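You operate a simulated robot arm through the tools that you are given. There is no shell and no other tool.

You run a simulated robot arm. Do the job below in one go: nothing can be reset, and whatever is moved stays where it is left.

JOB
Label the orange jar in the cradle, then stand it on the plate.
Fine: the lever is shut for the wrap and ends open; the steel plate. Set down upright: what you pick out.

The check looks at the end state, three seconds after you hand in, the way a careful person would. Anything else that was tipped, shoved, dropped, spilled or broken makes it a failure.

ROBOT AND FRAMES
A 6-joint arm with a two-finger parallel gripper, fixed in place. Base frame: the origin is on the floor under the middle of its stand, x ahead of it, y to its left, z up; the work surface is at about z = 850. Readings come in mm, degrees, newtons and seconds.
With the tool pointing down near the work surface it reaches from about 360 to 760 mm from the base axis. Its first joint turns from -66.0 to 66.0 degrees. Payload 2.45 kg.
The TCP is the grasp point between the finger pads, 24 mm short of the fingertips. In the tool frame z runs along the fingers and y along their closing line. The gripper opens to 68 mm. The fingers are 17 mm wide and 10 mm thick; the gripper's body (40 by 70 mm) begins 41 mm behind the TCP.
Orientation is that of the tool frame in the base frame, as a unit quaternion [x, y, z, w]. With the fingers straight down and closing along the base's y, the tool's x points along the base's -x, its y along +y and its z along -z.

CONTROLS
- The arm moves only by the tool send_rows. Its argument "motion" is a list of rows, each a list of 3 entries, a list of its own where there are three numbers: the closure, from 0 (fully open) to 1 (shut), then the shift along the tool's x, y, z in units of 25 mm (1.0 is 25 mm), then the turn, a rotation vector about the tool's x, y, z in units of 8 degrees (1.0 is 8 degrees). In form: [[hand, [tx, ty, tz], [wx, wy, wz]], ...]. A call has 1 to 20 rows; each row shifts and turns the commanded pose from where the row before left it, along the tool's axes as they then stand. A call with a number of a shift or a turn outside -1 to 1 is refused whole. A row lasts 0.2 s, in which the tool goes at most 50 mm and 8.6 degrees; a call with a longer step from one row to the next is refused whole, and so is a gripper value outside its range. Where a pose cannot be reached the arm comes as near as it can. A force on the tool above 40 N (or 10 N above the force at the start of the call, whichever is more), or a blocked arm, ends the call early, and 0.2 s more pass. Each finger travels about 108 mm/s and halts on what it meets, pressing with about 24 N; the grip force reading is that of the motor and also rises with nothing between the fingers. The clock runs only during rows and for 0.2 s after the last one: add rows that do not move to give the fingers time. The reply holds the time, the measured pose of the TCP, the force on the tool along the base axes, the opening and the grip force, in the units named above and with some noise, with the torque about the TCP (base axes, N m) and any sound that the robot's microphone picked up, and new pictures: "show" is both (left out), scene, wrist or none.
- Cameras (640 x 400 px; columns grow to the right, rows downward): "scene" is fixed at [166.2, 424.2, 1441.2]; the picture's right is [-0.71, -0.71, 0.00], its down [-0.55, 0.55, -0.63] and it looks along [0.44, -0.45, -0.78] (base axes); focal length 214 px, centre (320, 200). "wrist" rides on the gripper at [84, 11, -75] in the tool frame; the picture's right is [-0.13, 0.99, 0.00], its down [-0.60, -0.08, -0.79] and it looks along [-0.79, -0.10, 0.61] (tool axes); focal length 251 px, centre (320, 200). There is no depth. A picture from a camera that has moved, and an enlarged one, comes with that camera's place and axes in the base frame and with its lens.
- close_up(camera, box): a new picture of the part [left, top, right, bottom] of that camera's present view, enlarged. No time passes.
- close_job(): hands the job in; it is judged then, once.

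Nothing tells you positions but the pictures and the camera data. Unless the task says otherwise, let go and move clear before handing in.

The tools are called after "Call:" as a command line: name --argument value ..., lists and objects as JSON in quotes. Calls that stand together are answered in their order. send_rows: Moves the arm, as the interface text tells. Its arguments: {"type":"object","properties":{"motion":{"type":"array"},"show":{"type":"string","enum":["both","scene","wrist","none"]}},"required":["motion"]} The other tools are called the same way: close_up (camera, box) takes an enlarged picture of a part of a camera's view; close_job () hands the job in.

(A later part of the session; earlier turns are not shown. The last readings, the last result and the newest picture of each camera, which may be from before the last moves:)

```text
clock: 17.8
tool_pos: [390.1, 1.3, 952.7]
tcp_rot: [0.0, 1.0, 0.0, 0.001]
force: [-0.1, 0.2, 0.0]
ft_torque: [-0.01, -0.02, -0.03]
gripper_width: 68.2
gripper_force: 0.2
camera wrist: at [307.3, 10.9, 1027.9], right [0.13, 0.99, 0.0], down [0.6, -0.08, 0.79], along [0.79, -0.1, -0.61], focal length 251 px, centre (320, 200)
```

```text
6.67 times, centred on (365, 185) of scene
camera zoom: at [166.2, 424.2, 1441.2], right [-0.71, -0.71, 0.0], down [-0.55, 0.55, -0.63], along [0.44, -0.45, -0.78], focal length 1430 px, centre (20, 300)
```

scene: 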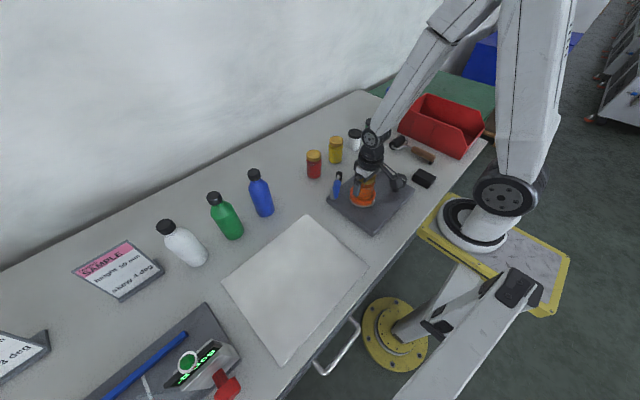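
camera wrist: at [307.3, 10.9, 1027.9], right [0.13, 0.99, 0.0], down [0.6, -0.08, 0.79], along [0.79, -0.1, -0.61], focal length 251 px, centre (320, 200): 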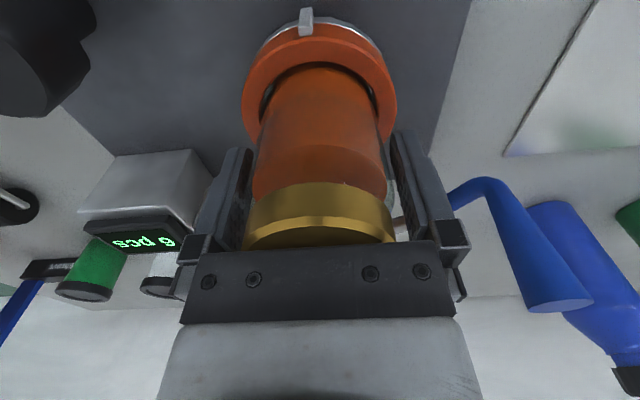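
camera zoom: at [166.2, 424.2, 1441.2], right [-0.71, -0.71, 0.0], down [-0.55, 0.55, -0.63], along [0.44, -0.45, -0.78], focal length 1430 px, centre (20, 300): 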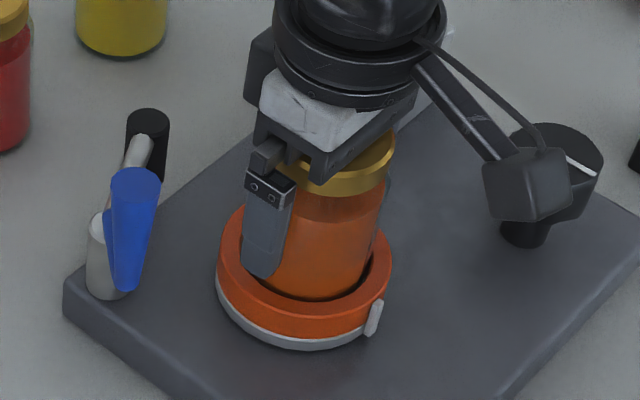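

The jar rests in the cup, released. I'm rising straight up clear of it and then looking at the handle and jar.

Call:
send_rows --motion '[[0, [0, 0, -0.3], [0, 0, 0]], [0, [0, 0, -0.5], [0, 0, 0]], [0, [0, 0, -0.8], [0, 0, 0]], [0, [0, 0, -0.8], [0, 0, 0]], [0, [0, 0, -0.8], [0, 0, 0]], [0, [0, 0, -0.8], [0, 0, 0]], [0, [0, 0, -0.4], [0, 0, 0]], [0, [0, 0, 0], [0, 0, 0]]]' --show "both"

Call:
close_up --camera "scene" --box '[320, 150, 410, 220]'

Call:
close_up --camera "wrist" --box '[160, 0, 540, 150]'

```text
clock: 19.6
tool_pos: [392.1, -0.6, 1064.7]
tcp_rot: [0.0, 1.0, 0.001, -0.001]
force: [-0.6, 0.2, 0.3]
ft_torque: [0.0, -0.03, -0.02]
gripper_width: 68.0
gripper_force: 0.1
camera wrist: at [307.6, 10.1, 1140.0], right [0.13, 0.99, 0.0], down [0.6, -0.08, 0.79], along [0.79, -0.1, -0.61], focal length 251 px, centre (320, 200)
```

scene: 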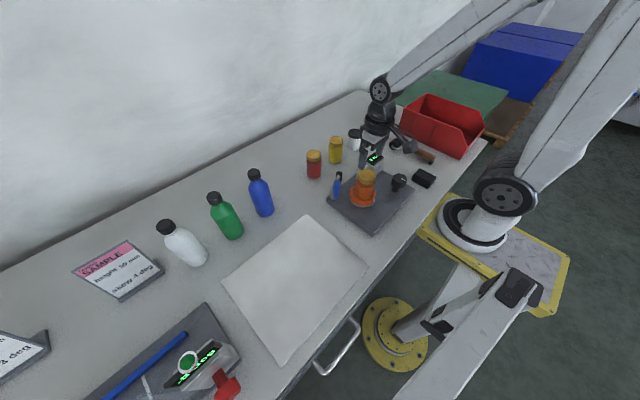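
wrist: 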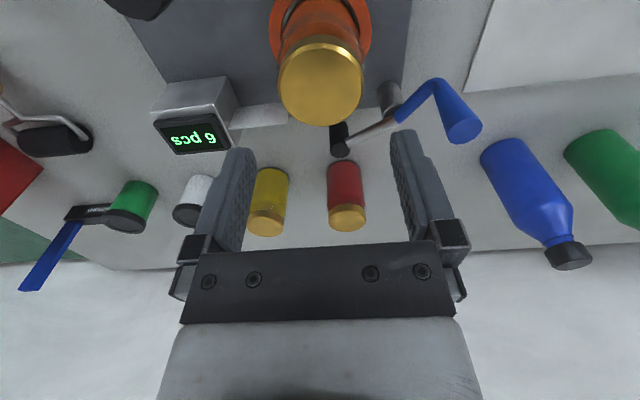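

```text
5.71 times, centred on (365, 185) of scene
camera zoom: at [166.2, 424.2, 1441.2], right [-0.71, -0.71, 0.0], down [-0.55, 0.55, -0.63], along [0.44, -0.45, -0.78], focal length 1226 px, centre (63, 286)
```

zoom: 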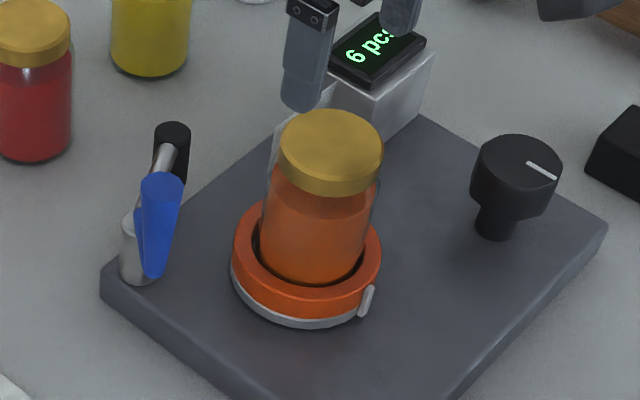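

```text
1.68 times, centred on (350, 75) of wrist
camera zoom: at [307.6, 10.1, 1140.0], right [0.13, 0.99, 0.0], down [0.6, -0.08, 0.79], along [0.79, -0.1, -0.61], focal length 424 px, centre (270, 410)
```

zoom: 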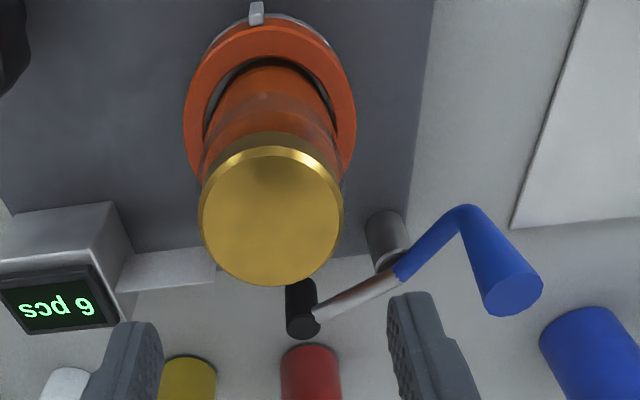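

The orange jar stands upright in the cup, and the lever is still open. I'll close the fingers and bring them down beside the blue handle on its -x side, ready to push it toward +x so the roller swings onto the jar.

Call:
send_rows --motion '[[1, [0, 0.6, 0], [0, 0, 0]], [1, [0, 0.8, 0], [0, 0, 0]], [1, [0, 0.8, 0], [0, 0, 0]], [1, [0, 0.8, 0], [0, 0, 0]], [1, [0, 0.8, 0], [0, 0, 0]], [1, [0, 0, 0], [0, 0, 0]]]' --show "both"

Call:
close_up --camera "wrist" --box '[220, 0, 460, 120]'

```text
clock: 21.0
tool_pos: [392.0, 97.0, 1063.1]
tcp_rot: [0.001, 1.0, 0.0, -0.001]
force: [0.2, -0.7, 1.3]
ft_torque: [0.02, 0.05, 0.01]
gripper_width: 0.1
gripper_force: 23.5
camera wrist: at [308.2, 106.7, 1139.0], right [0.13, 0.99, 0.0], down [0.6, -0.08, 0.79], along [0.79, -0.1, -0.61], focal length 251 px, centre (320, 200)
```

scene: 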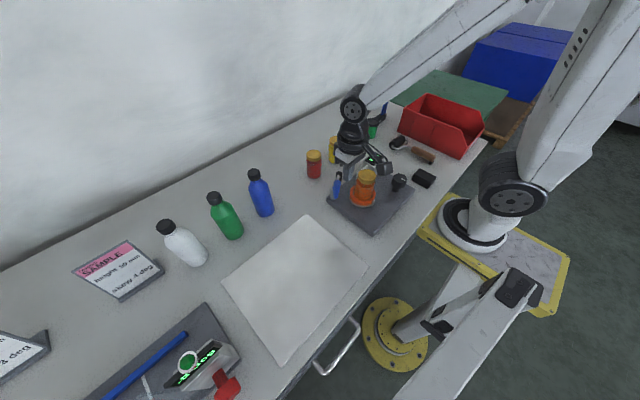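
wrist: 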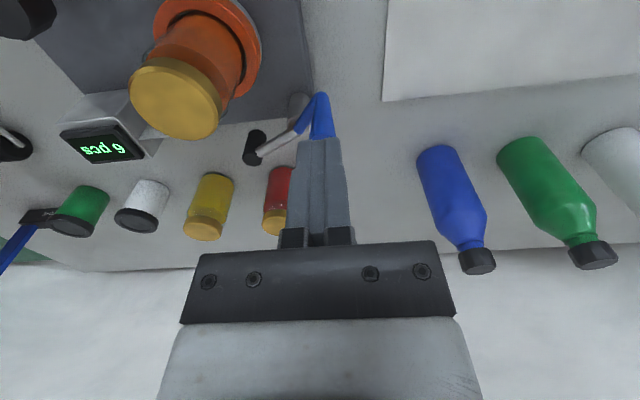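

```text
2.67 times, centred on (340, 60) of wrist
camera zoom: at [308.2, 106.7, 1139.0], right [0.13, 0.99, 0.0], down [0.6, -0.08, 0.79], along [0.79, -0.1, -0.61], focal length 670 px, centre (267, 573)
```

zoom: 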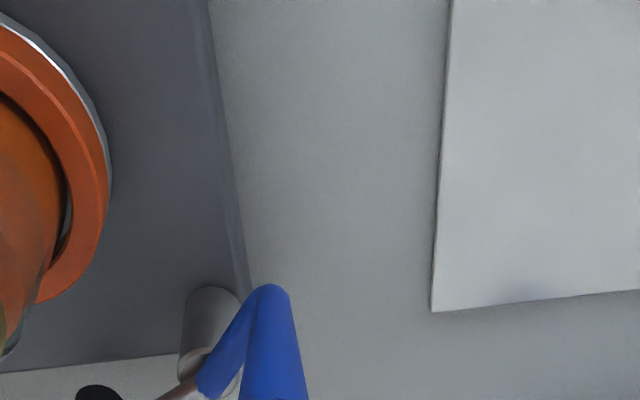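

Call:
send_rows --motion '[[1, [0, 0, 0.6], [0, 0, 0]], [1, [0, 0, 0.8], [0, 0, 0]], [1, [0, 0, 0.8], [0, 0, 0]], [1, [0, 0, 0.8], [0, 0, 0]], [1, [0, 0, 0.68], [0, 0, 0]], [1, [0, 0, 0], [0, 0, 0]]]' --show "both"

Call:
close_up --camera "scene" --box '[315, 150, 395, 210]'

Call:
close_up --camera "wrist" --box '[200, 60, 440, 210]'

```text
clock: 22.4
tool_pos: [391.2, 95.5, 971.0]
tcp_rot: [0.0, 1.0, -0.001, 0.0]
force: [0.6, -0.4, -0.2]
ft_torque: [0.0, 0.04, -0.02]
gripper_width: 0.1
gripper_force: 23.7
camera wrist: at [307.7, 106.5, 1046.7], right [0.13, 0.99, 0.0], down [0.6, -0.08, 0.79], along [0.79, -0.1, -0.61], focal length 251 px, centre (320, 200)
```

scene: 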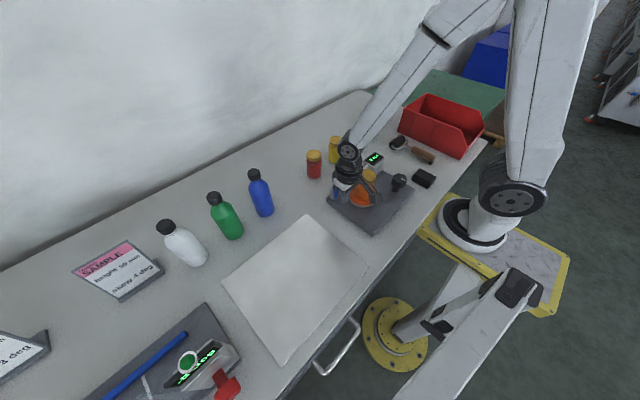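
wrist: 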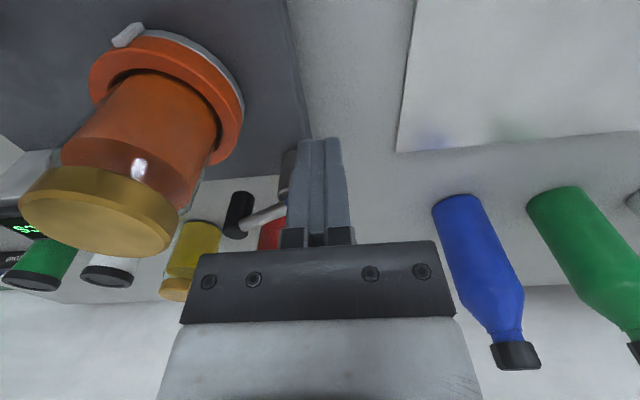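

```text
6.67 times, centred on (355, 180) of scene
camera zoom: at [166.2, 424.2, 1441.2], right [-0.71, -0.71, 0.0], down [-0.55, 0.55, -0.63], along [0.44, -0.45, -0.78], focal length 1430 px, centre (87, 333)
```

zoom: 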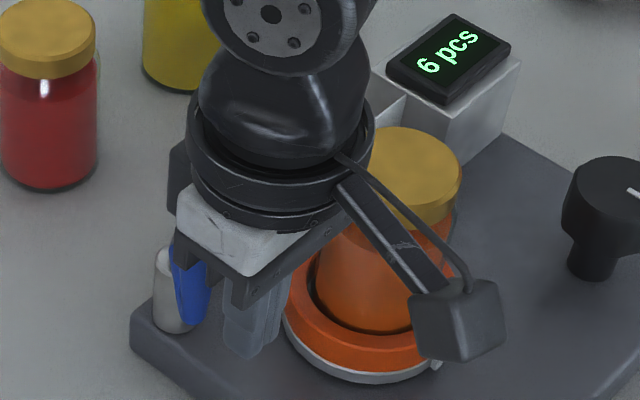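

```text
2.67 times, centred on (320, 135) of wrist
camera zoom: at [307.7, 106.5, 1046.7], right [0.13, 0.99, 0.0], down [0.6, -0.08, 0.79], along [0.79, -0.1, -0.61], focal length 670 px, centre (320, 373)
```

zoom: 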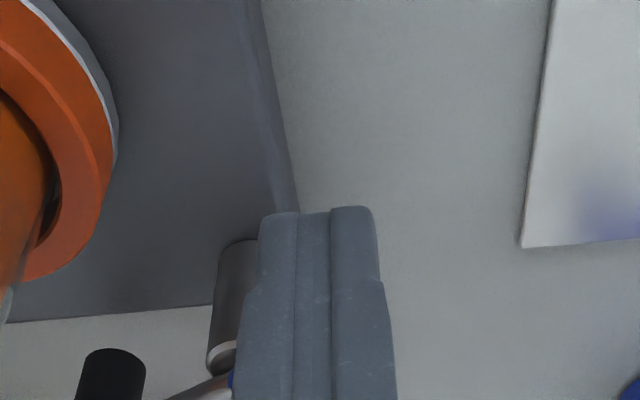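

The fingertips are right behind the handle as seen from the camera, and the sheet mirrors the blue bottle, so it is the steel plate. I'm starting to push +x gently.

Call:
send_rows --motion '[[1, [-0.25, 0, 0], [0, 0, 0]], [1, [-0.25, 0, 0], [0, 0, 0]], [1, [-0.25, 0, 0], [0, 0, 0]], [1, [-0.25, 0, 0], [0, 0, 0]], [1, [-0.25, 0.05, 0], [0, 0, 0]], [1, [-0.25, 0.1, 0], [0, 0, 0]]]' --show "both"

Call:
close_up --camera "wrist" --box '[140, 60, 440, 220]'

Call:
close_up --camera "scene" --box '[315, 150, 395, 210]'

```text
clock: 23.5
tool_pos: [412.0, 96.9, 970.2]
tcp_rot: [-0.001, 1.0, -0.002, -0.007]
force: [-8.0, 5.6, 0.2]
ft_torque: [-0.15, -0.21, 0.05]
gripper_width: 0.1
gripper_force: 23.9
stopped in row 5: the force on the tool passed its limit at 48 N (the readings are from after the stop); the commanded pose is now the measured one
camera wrist: at [329.3, 107.2, 1045.9], right [0.12, 0.99, 0.0], down [0.62, -0.07, 0.78], along [0.78, -0.1, -0.62], focal length 251 px, centre (320, 200)
```

scene: 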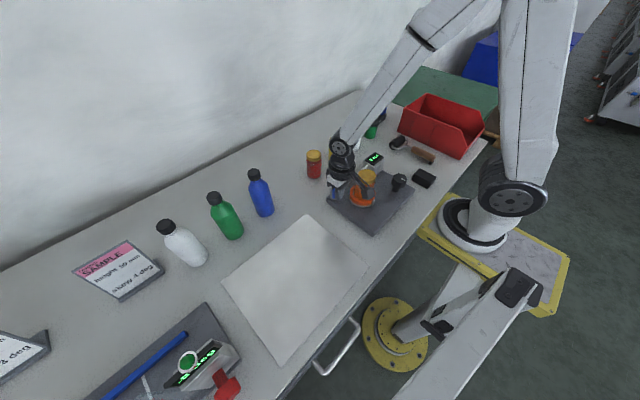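
wrist: 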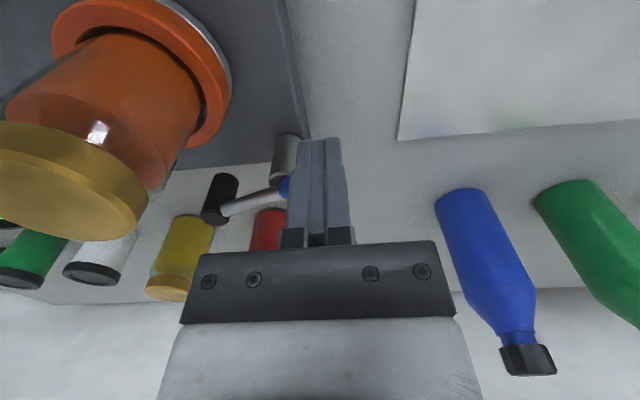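

```text
2.13 times, centred on (290, 140) of wrist
camera zoom: at [329.3, 107.2, 1045.9], right [0.12, 0.99, 0.0], down [0.62, -0.07, 0.78], along [0.78, -0.1, -0.62], focal length 536 px, centre (384, 328)
```

zoom: 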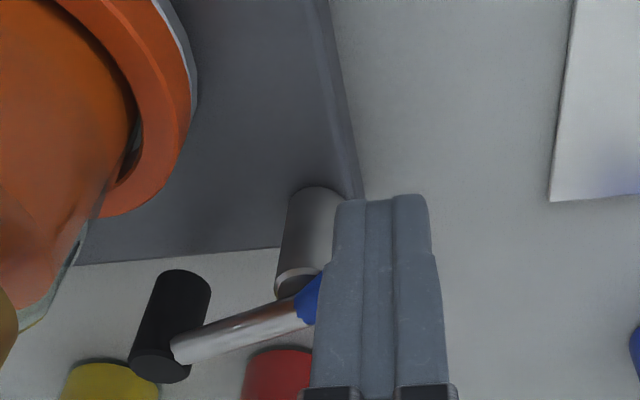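

```text
6.67 times, centred on (355, 180) of scene
camera zoom: at [166.0, 424.4, 1441.2], right [-0.71, -0.71, 0.0], down [-0.55, 0.55, -0.63], along [0.44, -0.45, -0.78], focal length 1430 px, centre (87, 333)
```

zoom: 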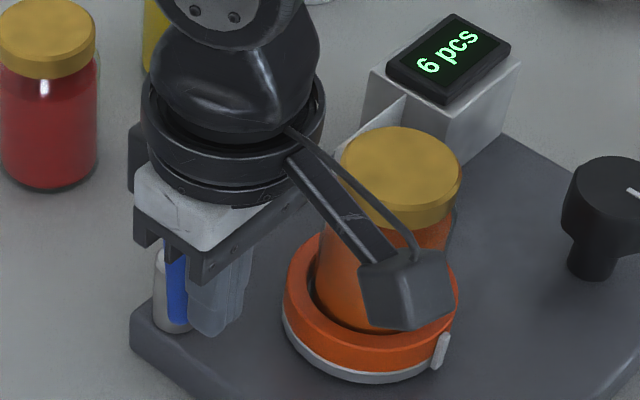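

The push jammed: the force reading says I was pushing almost through the pivot while the handle wants to move diagonally. I'm backing off, rising, and turning the gripper about 40° so I can straddle the handle along its arc instead.

Call:
send_rows --motion '[[1, [0.3, 0, 0], [0, 0, 0]], [1, [0.4, 0, 0], [0, 0, 0]], [1, [0, 0, -0.7], [0, 0, 0]], [1, [0, 0, -0.8], [0, 0, 0]], [1, [0, 0, -0.8], [0, 0, 0]], [1, [0, 0, -0.8], [0, 0, 0]], [1, [0, 0, -0.6], [0, 0, 0]], [1, [0, 0, 0], [0, 0, 0]]]' --show "both"

Call:
close_up --camera "scene" --box '[315, 150, 395, 210]'

Call:
close_up --camera "wrist" --box '[140, 0, 440, 180]'

```text
clock: 25.3
tool_pos: [397.2, 96.0, 1061.9]
tcp_rot: [-0.001, 1.0, -0.001, -0.007]
force: [0.0, 1.0, 0.0]
ft_torque: [0.01, 0.03, 0.01]
gripper_width: 0.0
gripper_force: 23.5
camera wrist: at [314.4, 107.4, 1138.7], right [0.13, 0.99, 0.0], down [0.61, -0.08, 0.79], along [0.78, -0.1, -0.62], focal length 251 px, centre (320, 200)
```

scene: 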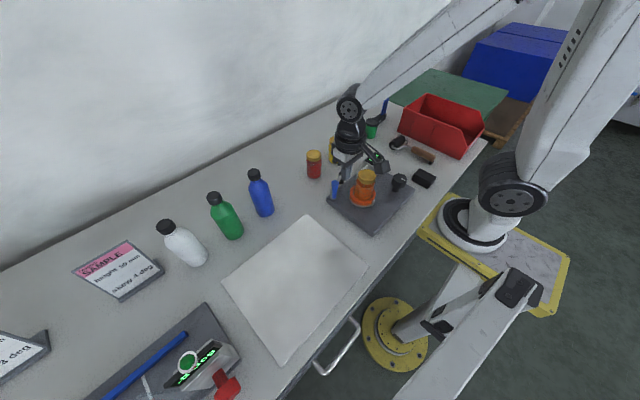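
wrist: 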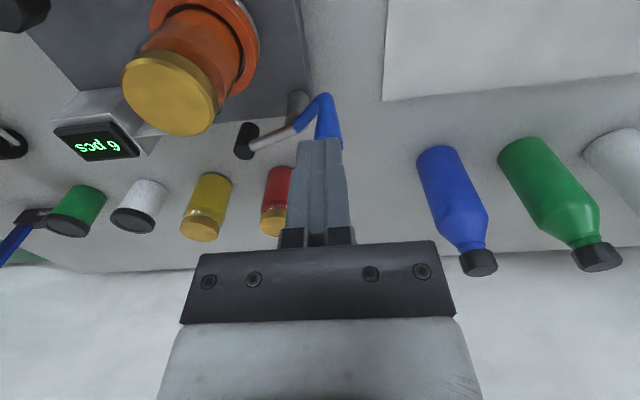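

```text
6.67 times, centred on (355, 180) of scene
camera zoom: at [166.2, 424.2, 1441.2], right [-0.71, -0.71, 0.0], down [-0.55, 0.55, -0.63], along [0.44, -0.45, -0.78], focal length 1430 px, centre (87, 333)
```

zoom: 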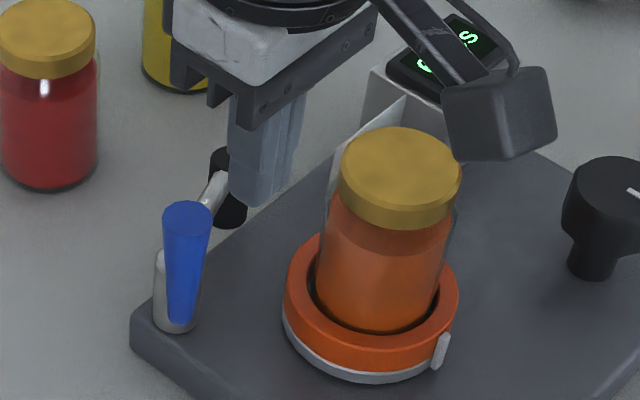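

```text
2.13 times, centred on (290, 90) of wrist
camera zoom: at [314.4, 107.4, 1138.7], right [0.13, 0.99, 0.0], down [0.61, -0.08, 0.79], along [0.78, -0.1, -0.62], focal length 536 px, centre (384, 435)
```

zoom: 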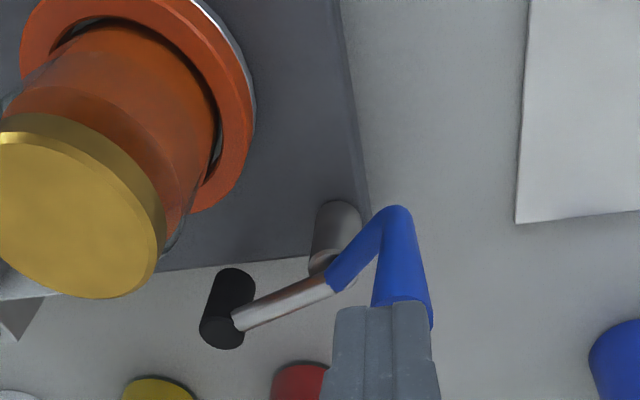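

The lever did move a few degrees in the right direction (handle top is now near (434, 94)), so pushing works but needs to follow the arc. I'll level the tool, turn it 24° and come down behind the handle so the push follows its tangent.

Call:
send_rows --motion '[[1, [0, 0, 0], [0, -0.1, -1]], [1, [0, 0, 0], [0, 0, -1]], [1, [0, 0, 0], [0, 0, -1]], [1, [-0.27, -0.65, 0], [0, 0, 0]], [1, [0, 0, 0.6], [0, 0, 0]], [1, [0, 0, 0.8], [0, 0, 0]], [1, [0, 0, 0.8], [0, 0, 0]], [1, [0, 0, 0.8], [0, 0, 0]], [1, [0, 0, 0.6], [0, 0, 0]], [1, [0, 0, 0], [0, 0, 0]]]' --show "both"

Call:
close_up --camera "scene" --box '[315, 150, 395, 210]'

Call:
close_up --camera "wrist" --box '[140, 60, 440, 240]'

```text
clock: 27.5
tool_pos: [409.8, 85.4, 973.0]
tcp_rot: [-0.21, 0.978, -0.001, 0.001]
force: [-0.7, 0.1, -0.7]
ft_torque: [0.0, 0.0, 0.01]
gripper_width: 0.0
gripper_force: 23.2
camera wrist: at [329.4, 60.3, 1048.2], right [-0.29, 0.96, 0.0], down [0.58, 0.18, 0.79], along [0.76, 0.23, -0.61], focal length 251 px, centre (320, 200)
```

scene: 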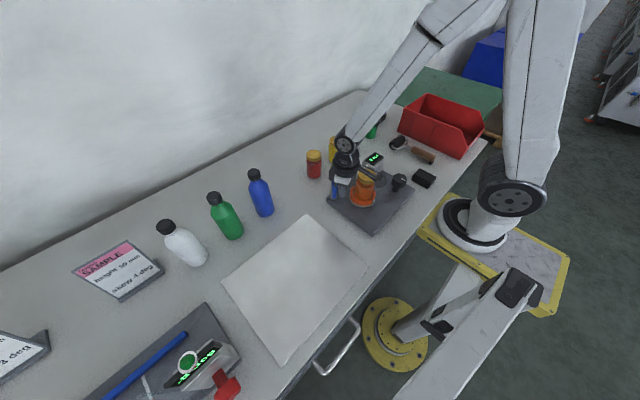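
wrist: 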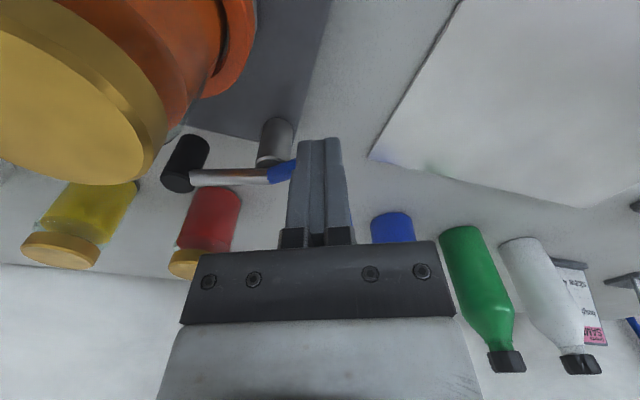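

```text
6.67 times, centred on (355, 180) of scene
camera zoom: at [166.2, 424.2, 1441.2], right [-0.71, -0.71, 0.0], down [-0.55, 0.55, -0.63], along [0.44, -0.45, -0.78], focal length 1430 px, centre (87, 333)
```

zoom: 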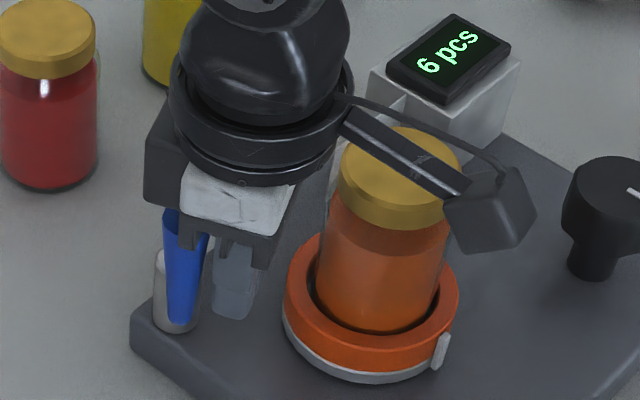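

```text
2.13 times, centred on (290, 150) of wrist
camera zoom: at [329.4, 60.3, 1048.2], right [-0.29, 0.96, 0.0], down [0.58, 0.18, 0.79], along [0.76, 0.23, -0.61], focal length 536 px, centre (384, 307)
```

zoom: 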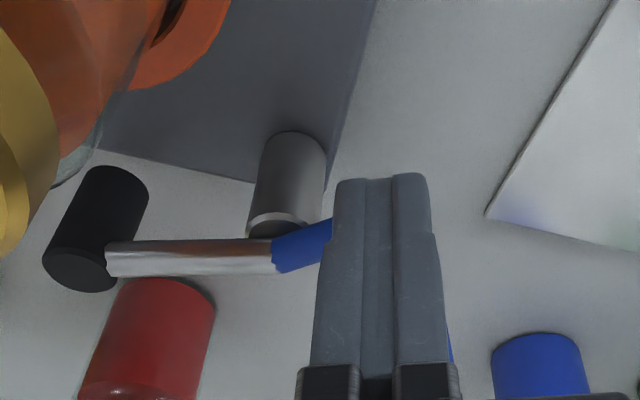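

Call:
send_rows --motion '[[1, [-0.16, 0, 0], [0, 0, 0]], [1, [-0.12, 0.01, 0], [0, 0, 0]], [1, [-0.12, 0.02, 0], [0, 0, 0]], [1, [-0.12, 0.02, 0], [0, 0, 0]], [1, [-0.12, 0.02, 0], [0, 0, 0]]]' --show "wrist"

Call:
close_up --camera "wrist" --box '[140, 60, 440, 240]'

Call:
close_up --camera "scene" --box '[315, 150, 395, 210]'

```text
clock: 28.7
tool_pos: [424.1, 92.2, 973.2]
tcp_rot: [-0.21, 0.978, -0.001, 0.001]
force: [-1.8, -1.0, 0.2]
ft_torque: [0.0, 0.0, 0.04]
gripper_width: 0.0
gripper_force: 23.7
camera wrist: at [343.3, 68.0, 1048.0], right [-0.29, 0.96, 0.0], down [0.58, 0.18, 0.79], along [0.76, 0.23, -0.61], focal length 251 px, centre (320, 200)
```

wrist: 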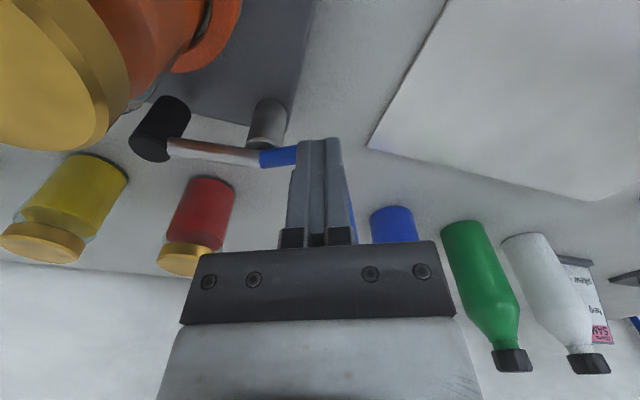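

```text
2.13 times, centred on (290, 150) of wrist
camera zoom: at [343.3, 68.0, 1048.0], right [-0.29, 0.96, 0.0], down [0.58, 0.18, 0.79], along [0.76, 0.23, -0.61], focal length 536 px, centre (384, 307)
```

zoom: 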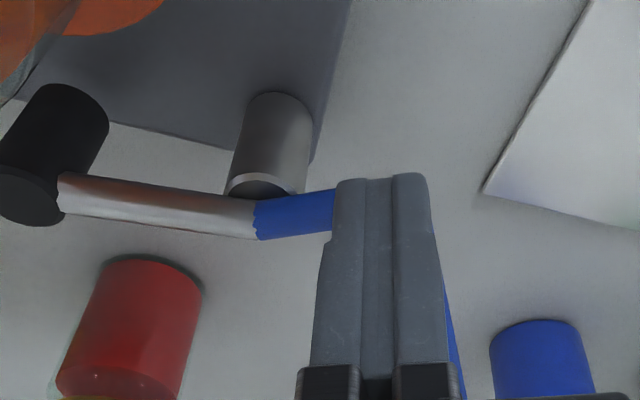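

```text
6.67 times, centred on (355, 180) of scene
camera zoom: at [166.2, 424.2, 1441.2], right [-0.71, -0.71, 0.0], down [-0.55, 0.55, -0.63], along [0.44, -0.45, -0.78], focal length 1430 px, centre (87, 333)
```

zoom: 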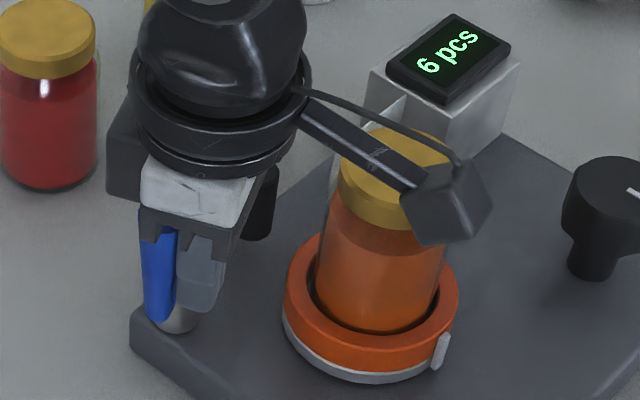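

The lever is now moving easily with only about 2 N. Continuing along the arc while turning the tool with it.

Call:
send_rows --motion '[[1, [-0.15, 0.05, 0], [0, 0, 0.33]], [1, [-0.15, 0.05, 0], [0, 0, 0.33]], [1, [-0.15, 0.04, 0], [0, 0, 0.33]], [1, [-0.15, 0.025, 0], [0, 0, 0.33]], [1, [-0.15, 0.025, 0], [0, 0, 0.33]], [1, [-0.14, 0.02, 0], [0, 0, 0.33]]]' --show "wrist"

Call:
close_up --camera "wrist" --box '[100, 40, 440, 240]'

Call:
close_up --camera "scene" --box '[315, 150, 395, 210]'

```text
clock: 30.1
tool_pos: [442.5, 104.3, 972.3]
tcp_rot: [-0.071, 0.997, -0.001, 0.001]
force: [-7.1, -0.3, 4.9]
ft_torque: [0.01, -0.16, 0.06]
gripper_width: 0.2
gripper_force: 23.9
camera wrist: at [358.5, 102.7, 1047.4], right [-0.02, 1.0, 0.0], down [0.61, 0.01, 0.79], along [0.79, 0.01, -0.61], focal length 251 px, centre (320, 200)
```

wrist: 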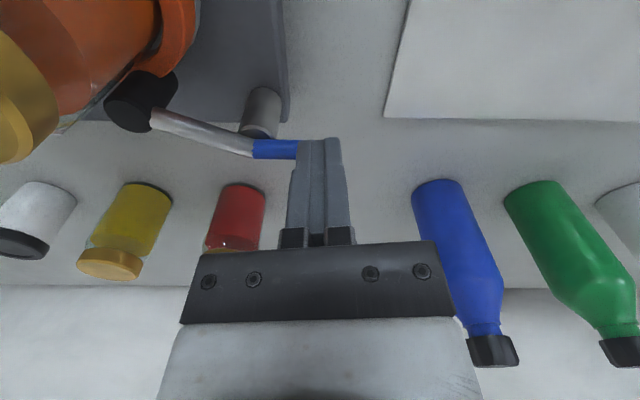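

```text
1.88 times, centred on (270, 140) of wrist
camera zoom: at [358.5, 102.7, 1047.4], right [-0.02, 1.0, 0.0], down [0.61, 0.01, 0.79], along [0.79, 0.01, -0.61], focal length 473 px, centre (414, 313)
```

zoom: 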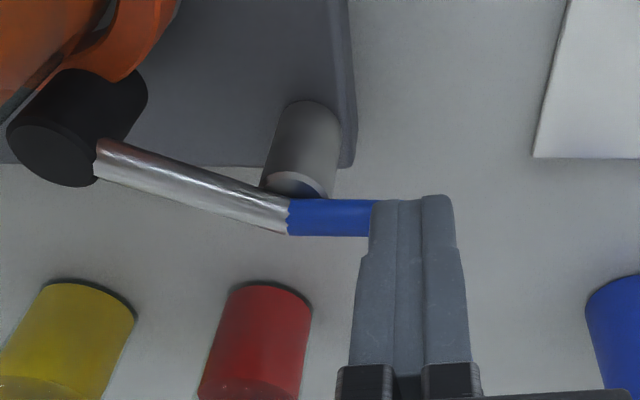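

```text
6.67 times, centred on (355, 180) of scene
camera zoom: at [165.9, 424.2, 1441.3], right [-0.71, -0.71, 0.0], down [-0.55, 0.55, -0.63], along [0.44, -0.45, -0.78], focal length 1430 px, centre (87, 333)
```

zoom: 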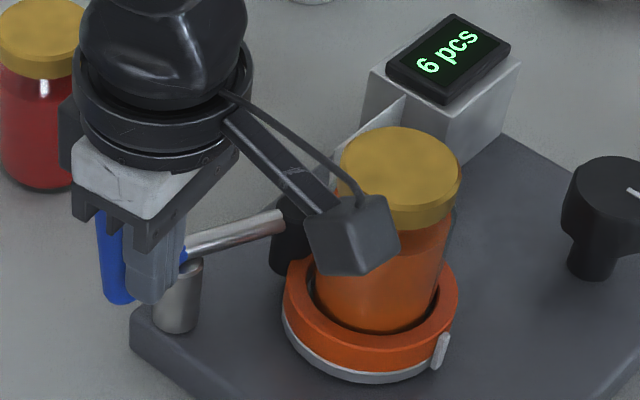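

The roller is now about at the jar's surface (roller near (433, 9)) and the push force has risen to 7 N. I'm nudging a few more millimetres to seat it.

Call:
send_rows --motion '[[1, [-0.06, 0, 0], [0, 0, 0]], [1, [-0.06, 0, 0], [0, 0, 0]]]' --show "none"

```text
clock: 30.7
tool_pos: [443.5, 104.2, 971.8]
tcp_rot: [-0.073, 0.997, -0.001, -0.003]
force: [-26.0, 4.5, 4.6]
ft_torque: [-0.04, -0.58, 0.2]
gripper_width: 0.0
gripper_force: 23.8
```

The lever has come up against a firm stop at 26 N. I'm backing off and rising to see whether it stays shut and how the jar sits.

Call:
send_rows --motion '[[1, [0.1, 0, 0], [0, 0, 0]], [1, [0.3, 0, 0], [0, 0, 0]], [1, [0.4, 0, 0], [0, 0, 0]], [1, [0, 0, -0.7], [0, 0, 0]], [1, [0, 0, -0.8], [0, 0, 0]], [1, [0, 0, -0.8], [0, 0, 0]], [1, [0, 0, -0.8], [0, 0, 0]], [1, [0, 0, -0.6], [0, 0, 0]], [1, [0.5, -0.5, 0], [0, 0, 0.4]], [1, [0.5, -0.5, 0], [0, 0, 0.4]], [1, [0, -0.5, 0], [0, 0, 0.2]], [1, [0, 0, 0], [0, 0, 0]]]' --show "both"

Call:
close_up --camera "scene" --box '[315, 150, 405, 215]'

Call:
close_up --camera "wrist" --box '[140, 0, 500, 150]'

```text
clock: 33.3
tool_pos: [405.5, 60.8, 1064.9]
tcp_rot: [-0.003, 1.0, 0.0, 0.001]
force: [-0.6, -1.0, 0.5]
ft_torque: [-0.02, 0.01, -0.04]
gripper_width: 0.0
gripper_force: 23.6
camera wrist: at [321.2, 71.2, 1139.6], right [0.12, 0.99, 0.0], down [0.6, -0.07, 0.79], along [0.79, -0.1, -0.61], focal length 251 px, centre (320, 200)
```

scene: 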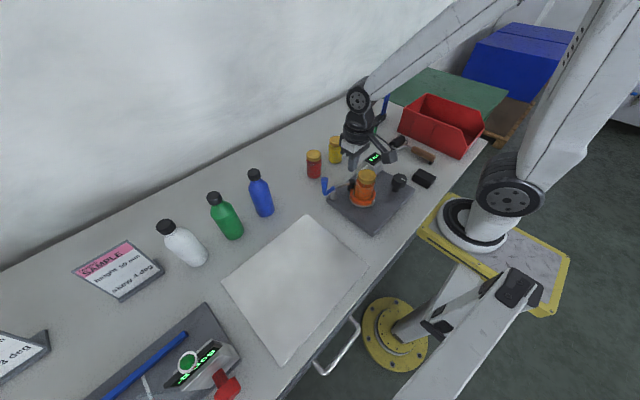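
wrist: 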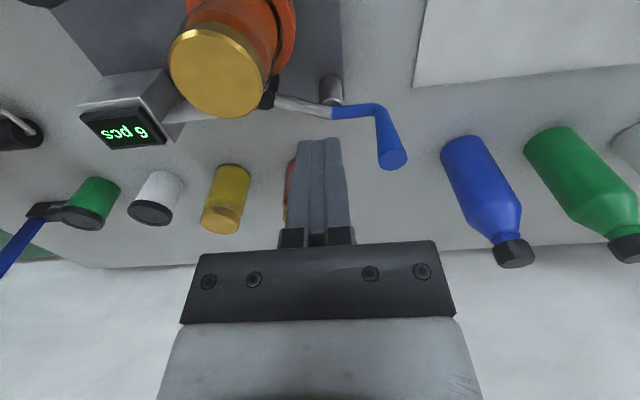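

```text
6.15 times, centred on (360, 182) of scene
camera zoom: at [166.2, 424.2, 1441.2], right [-0.71, -0.71, 0.0], down [-0.55, 0.55, -0.63], along [0.44, -0.45, -0.78], focal length 1320 px, centre (74, 308)
```

zoom: 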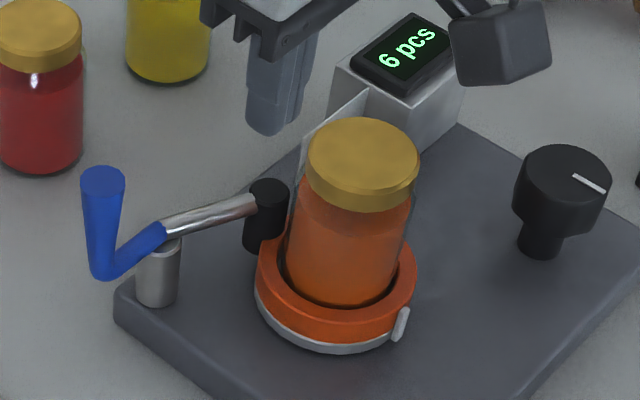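

```text
1.78 times, centred on (320, 75) of wrist
camera zoom: at [321.2, 71.2, 1139.6], right [0.12, 0.99, 0.0], down [0.6, -0.07, 0.79], along [0.79, -0.1, -0.61], focal length 447 px, centre (320, 422)
```

zoom: 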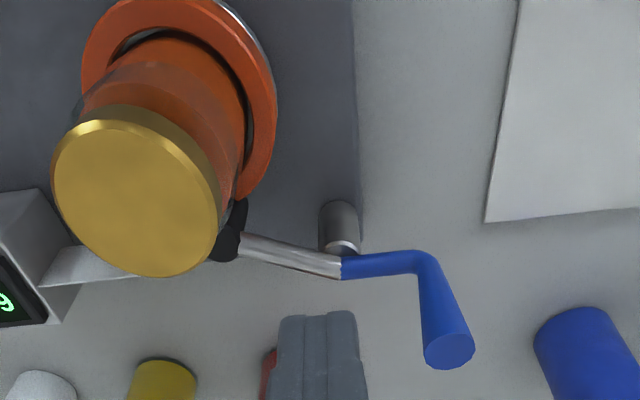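

The lever is shut and stays put with the roller against the jar; the handle is now near (463, 107). Next I head over to the black knob for a close look.

Call:
send_rows --motion '[[0.2, [0.25, -0.8, 0], [0, 0, 0]], [0.2, [0.3, -0.9, 0], [0, 0, 0]], [0.2, [0.3, -0.9, 0], [0, 0, 0]], [0.2, [0.3, -0.9, 0], [0, 0, 0]], [0.2, [0.3, -0.9, 0], [0, 0, 0]], [0.2, [0.3, -0.9, 0], [0, 0, 0]], [0.2, [0.3, -0.9, 0], [0, 0, 0]], [0.2, [0.3, -0.8, 0], [0, 0, 0]], [0.2, [0, 0, 0], [0, 0, 0]]]' --show "both"

Call:
close_up --camera "wrist" --box '[220, 0, 420, 60]'

Call:
close_up --camera "scene" --box '[360, 150, 440, 205]'

```text
clock: 35.3
tool_pos: [345.8, -114.2, 1066.6]
tcp_rot: [-0.004, 1.0, -0.001, 0.001]
force: [0.0, -0.6, -0.6]
ft_torque: [0.02, 0.01, 0.04]
gripper_width: 54.3
gripper_force: 0.1
camera wrist: at [262.5, -104.1, 1140.1], right [0.12, 0.99, 0.0], down [0.6, -0.07, 0.79], along [0.79, -0.1, -0.61], focal length 251 px, centre (320, 200)
```

scene: 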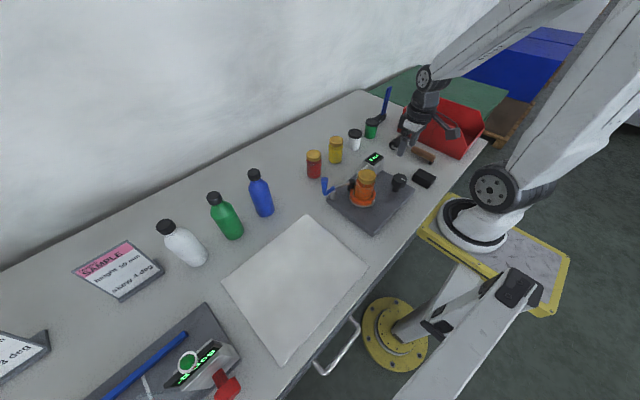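
wrist: 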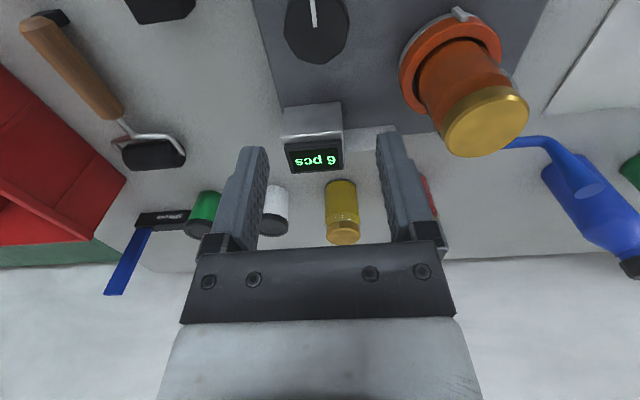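

```text
3.20 times, centred on (320, 30) of wrist
camera zoom: at [262.5, -104.1, 1140.1], right [0.12, 0.99, 0.0], down [0.6, -0.07, 0.79], along [0.79, -0.1, -0.61], focal length 805 px, centre (320, 744)
```

zoom: 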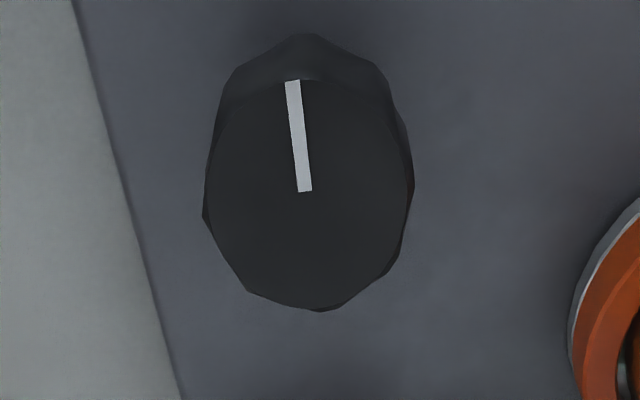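

```text
7.27 times, centred on (400, 178) of scene
camera zoom: at [166.2, 424.2, 1441.2], right [-0.71, -0.71, 0.0], down [-0.55, 0.55, -0.63], along [0.44, -0.45, -0.78], focal length 1560 px, centre (-262, 364)
```

zoom: 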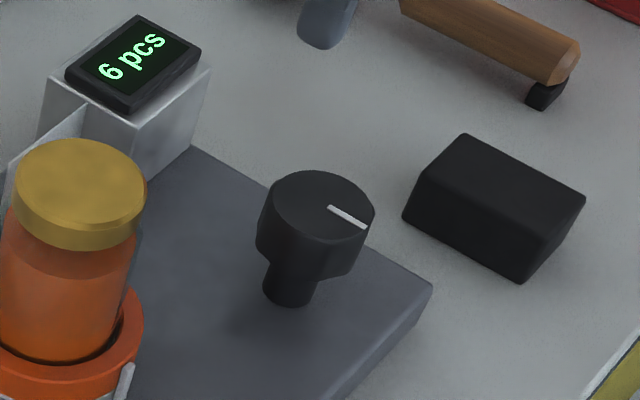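

The knob top centres at about (330, -114.5) at z 940, roughly 44 mm across, with its mark pointing toward the robot. It is at the inner edge of my reach, so I'm testing that I can get above it first.

Call:
send_rows --motion '[[0, [0.3, 0, 0.4], [0, 0, 0]], [0, [0.33, 0, 0.6], [0, 0, 0]], [0, [0, 0, 0.6], [0, 0, 0]], [0, [0, 0, 0.6], [0, 0, 0]], [0, [0, 0, 0], [0, 0, 0]]]' --show "wrist"

Call:
close_up --camera "wrist" --box '[200, 0, 440, 150]'

```text
clock: 36.5
tool_pos: [331.1, -113.8, 1010.7]
tcp_rot: [-0.003, 1.0, -0.001, 0.001]
force: [0.3, -0.7, 0.3]
ft_torque: [0.0, -0.02, -0.01]
gripper_width: 68.0
gripper_force: 0.0
camera wrist: at [247.2, -104.1, 1085.4], right [0.12, 0.99, 0.0], down [0.6, -0.07, 0.79], along [0.79, -0.1, -0.61], focal length 251 px, centre (320, 200)
```

wrist: 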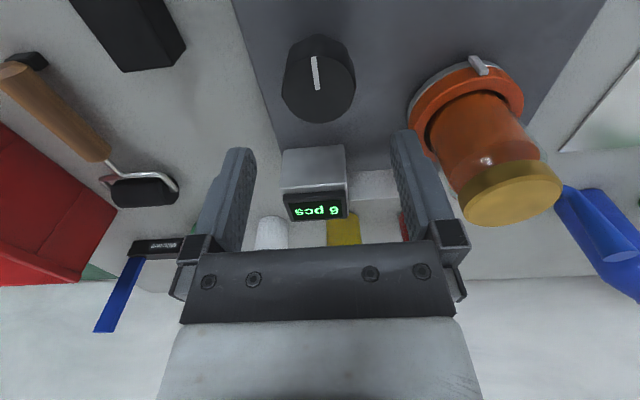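

```text
2.67 times, centred on (320, 75) of wrist
camera zoom: at [247.2, -104.1, 1085.4], right [0.12, 0.99, 0.0], down [0.6, -0.07, 0.79], along [0.79, -0.1, -0.61], focal length 670 px, centre (320, 533)
```

zoom: 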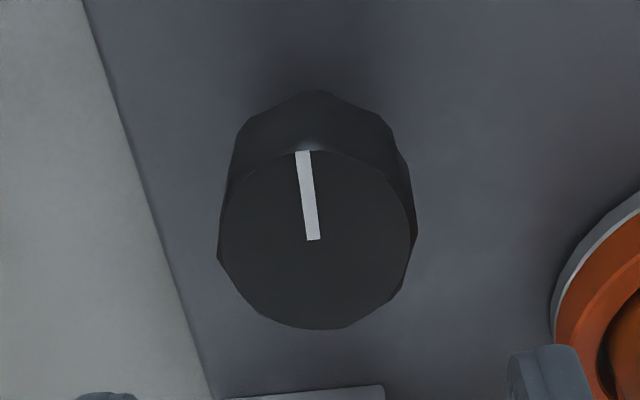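

Call:
send_rows --motion '[[0, [0.08, 0.01, 0.6], [0, 0, 0]], [0, [0, 0, 0.7], [0, 0, 0]], [0, [0, 0, 0.7], [0, 0, 0]], [0, [0, 0, 0.7], [0, 0, 0]], [0, [0, 0, 0.45], [0, 0, 0]], [0, [0, 0, 0], [0, 0, 0]]]' --show "both"

Call:
close_up --camera "scene" --box '[360, 150, 440, 205]'

```text
clock: 37.9
tool_pos: [330.2, -113.9, 931.6]
tcp_rot: [-0.003, 1.0, -0.001, 0.0]
force: [0.1, 0.3, -0.4]
ft_torque: [0.01, -0.02, 0.01]
gripper_width: 68.0
gripper_force: 0.1
camera wrist: at [246.6, -103.7, 1006.6], right [0.12, 0.99, 0.0], down [0.6, -0.07, 0.79], along [0.79, -0.1, -0.61], focal length 251 px, centre (320, 200)
```

scene: 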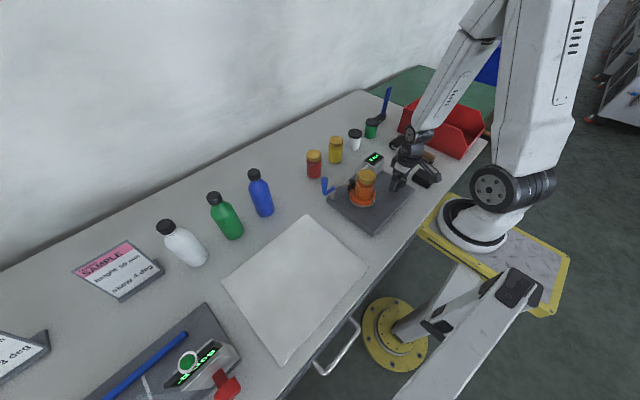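
wrist: 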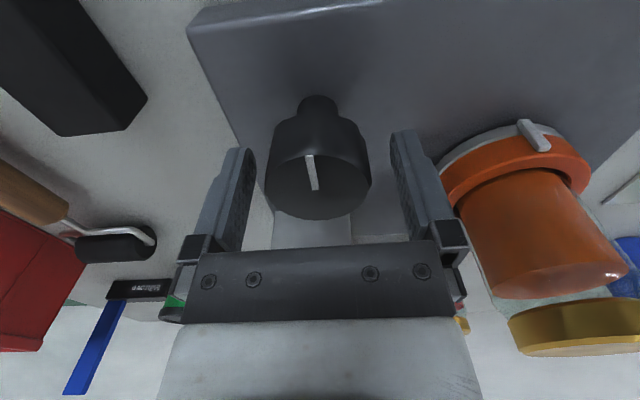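

```text
7.27 times, centred on (400, 178) of scene
camera zoom: at [166.2, 424.2, 1441.2], right [-0.71, -0.71, 0.0], down [-0.55, 0.55, -0.63], along [0.44, -0.45, -0.78], focal length 1560 px, centre (-262, 364)
```

zoom: 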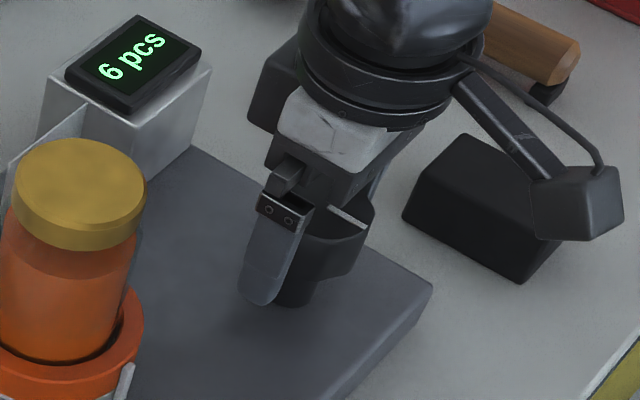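

The knob sits between the open fingers. I'm gripping it and reading the forces before a small test turn.

Call:
send_rows --motion '[[1, [0, 0, 0], [0, 0, 0]], [1, [0, 0, 0], [0, 0, 0]], [1, [0, 0, 0], [0, 0, 0]], [1, [0, 0, 0], [0, 0, 0]]]' --show "wrist"

Call:
close_up --camera "wrist" --box '[220, 70, 620, 320]'

```text
clock: 38.9
tool_pos: [331.4, -115.2, 932.1]
tcp_rot: [-0.003, 1.0, -0.001, 0.002]
force: [-4.9, -33.6, -18.5]
ft_torque: [0.13, -0.54, -0.01]
gripper_width: 47.8
gripper_force: 44.9
camera wrist: at [247.1, -104.9, 1006.6], right [0.12, 0.99, 0.0], down [0.6, -0.07, 0.8], along [0.79, -0.1, -0.61], focal length 251 px, centre (320, 200)
```

wrist: 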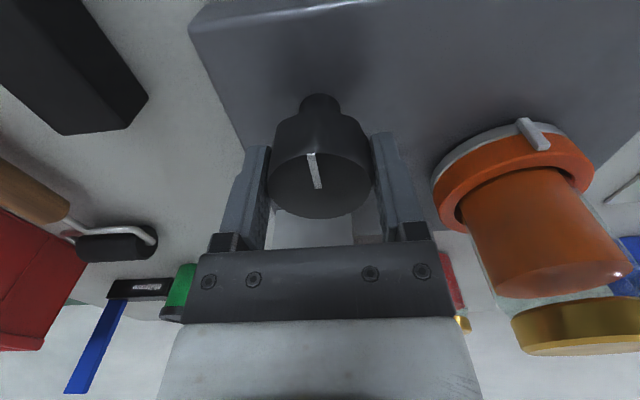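

```text
1.60 times, centred on (420, 195) of wrist
camera zoom: at [247.1, -104.9, 1006.6], right [0.12, 0.99, 0.0], down [0.6, -0.07, 0.8], along [0.79, -0.1, -0.61], focal length 402 px, centre (160, 208)
```

zoom: 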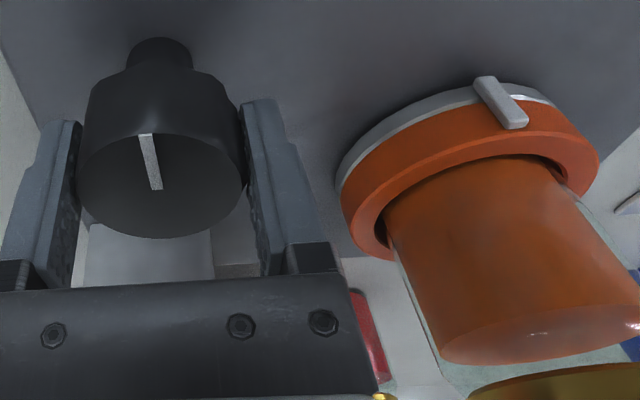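

Gripping shows a 34 N sideways load, meaning the gripper is about a millimetre off the knob's axis. I'm shifting slightly in -y to relieve it.

Call:
send_rows --motion '[[1, [0, -0.04, 0], [0, 0, 0]], [1, [0, 0, 0], [0, 0, 0]]]' --show "none"

```text
clock: 39.5
tool_pos: [331.6, -115.2, 931.9]
tcp_rot: [-0.004, 1.0, 0.0, 0.002]
force: [4.9, -12.9, 11.0]
ft_torque: [0.75, -0.09, 0.0]
gripper_width: 47.9
gripper_force: 45.3
```

Call:
send_rows --motion '[[1, [0, -0.02, 0], [0, 0, 0]], [1, [0, 0, 0], [0, 0, 0]]]' --show "none"

```text
clock: 40.1
tool_pos: [331.1, -115.1, 933.1]
tcp_rot: [-0.003, 1.0, 0.0, 0.002]
force: [15.8, 0.6, 14.8]
ft_torque: [1.02, 0.33, -0.01]
gripper_width: 47.8
gripper_force: 45.2
```

Call:
send_rows --motion '[[0.2, [0, 0, 0], [0, 0, 0]], [0.2, [0, 0, 0], [0, 0, 0]], [1, [0, 0, 0], [0, 0, 0]], [1, [0, 0, 0], [0, 0, 0]], [1, [0, 0, 0], [0, 0, 0]]]' --show "none"

```text
clock: 41.3
tool_pos: [329.2, -114.4, 931.5]
tcp_rot: [-0.003, 1.0, 0.001, 0.0]
force: [-8.6, -13.8, -15.3]
ft_torque: [-0.73, 0.06, -0.06]
gripper_width: 47.9
gripper_force: 44.9
```

Call:
send_rows --motion '[[1, [0, 0, 0], [0, 0, 0]], [1, [0, 0, 0], [0, 0, 0]], [1, [0, 0, 0], [0, 0, 0]]]' --show "none"

```text
clock: 42.1
tool_pos: [329.8, -116.1, 931.7]
tcp_rot: [-0.002, 1.0, -0.001, 0.0]
force: [-14.4, -16.9, -23.9]
ft_torque: [-0.68, -0.11, -0.08]
gripper_width: 48.0
gripper_force: 45.1
```

Call:
send_rows --motion '[[1, [0, 0, 0], [0, 0, -0.4]], [1, [0, 0, 0], [0, 0, -0.4]], [1, [0, 0, 0], [0, 0, -0.4]]]' --show "wrist"

Call:
close_up --camera "scene" --box '[320, 150, 420, 220]'

Call:
close_up --camera "wrist" --box '[220, 70, 620, 320]'

```text
clock: 42.9
tool_pos: [328.8, -115.3, 931.8]
tcp_rot: [-0.087, 0.996, 0.0, 0.001]
force: [-23.8, -19.0, 19.7]
ft_torque: [0.16, 0.93, -0.03]
gripper_width: 47.7
gripper_force: 44.5
camera wrist: at [244.8, -119.5, 1006.2], right [-0.04, 1.0, 0.0], down [0.61, 0.03, 0.79], along [0.79, 0.04, -0.61], focal length 251 px, centre (320, 200)
```

wrist: 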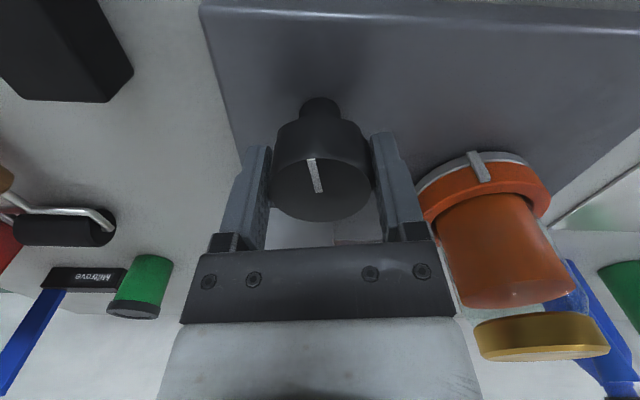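

```text
5.71 times, centred on (370, 185) of scene
camera zoom: at [165.4, 423.8, 1441.5], right [-0.71, -0.71, 0.0], down [-0.55, 0.55, -0.63], along [0.45, -0.45, -0.78], focal length 1226 px, centre (34, 286)
```

zoom: 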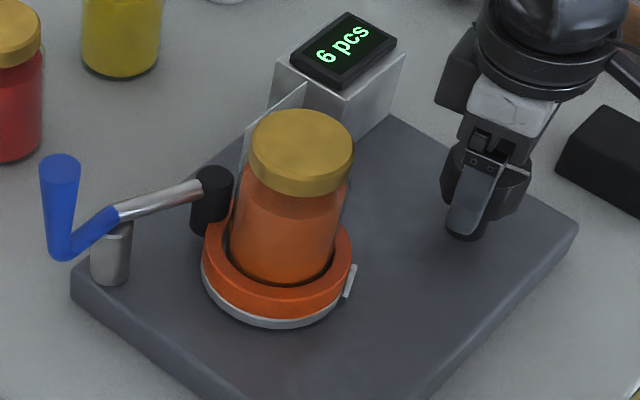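

```text
1.60 times, centred on (420, 195) of wrist
camera zoom: at [244.8, -119.5, 1006.2], right [-0.04, 1.0, 0.0], down [0.61, 0.03, 0.79], along [0.79, 0.04, -0.61], focal length 402 px, centre (160, 208)
```

zoom: 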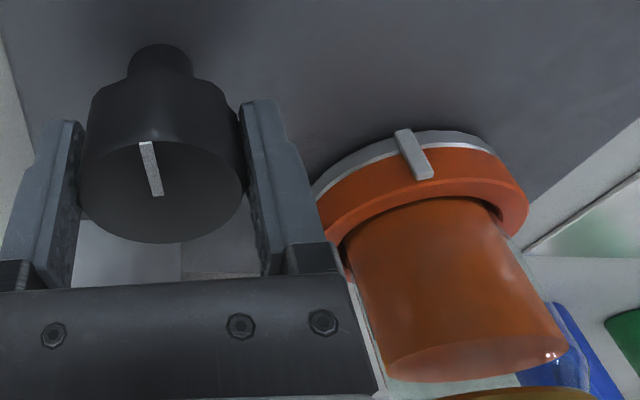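

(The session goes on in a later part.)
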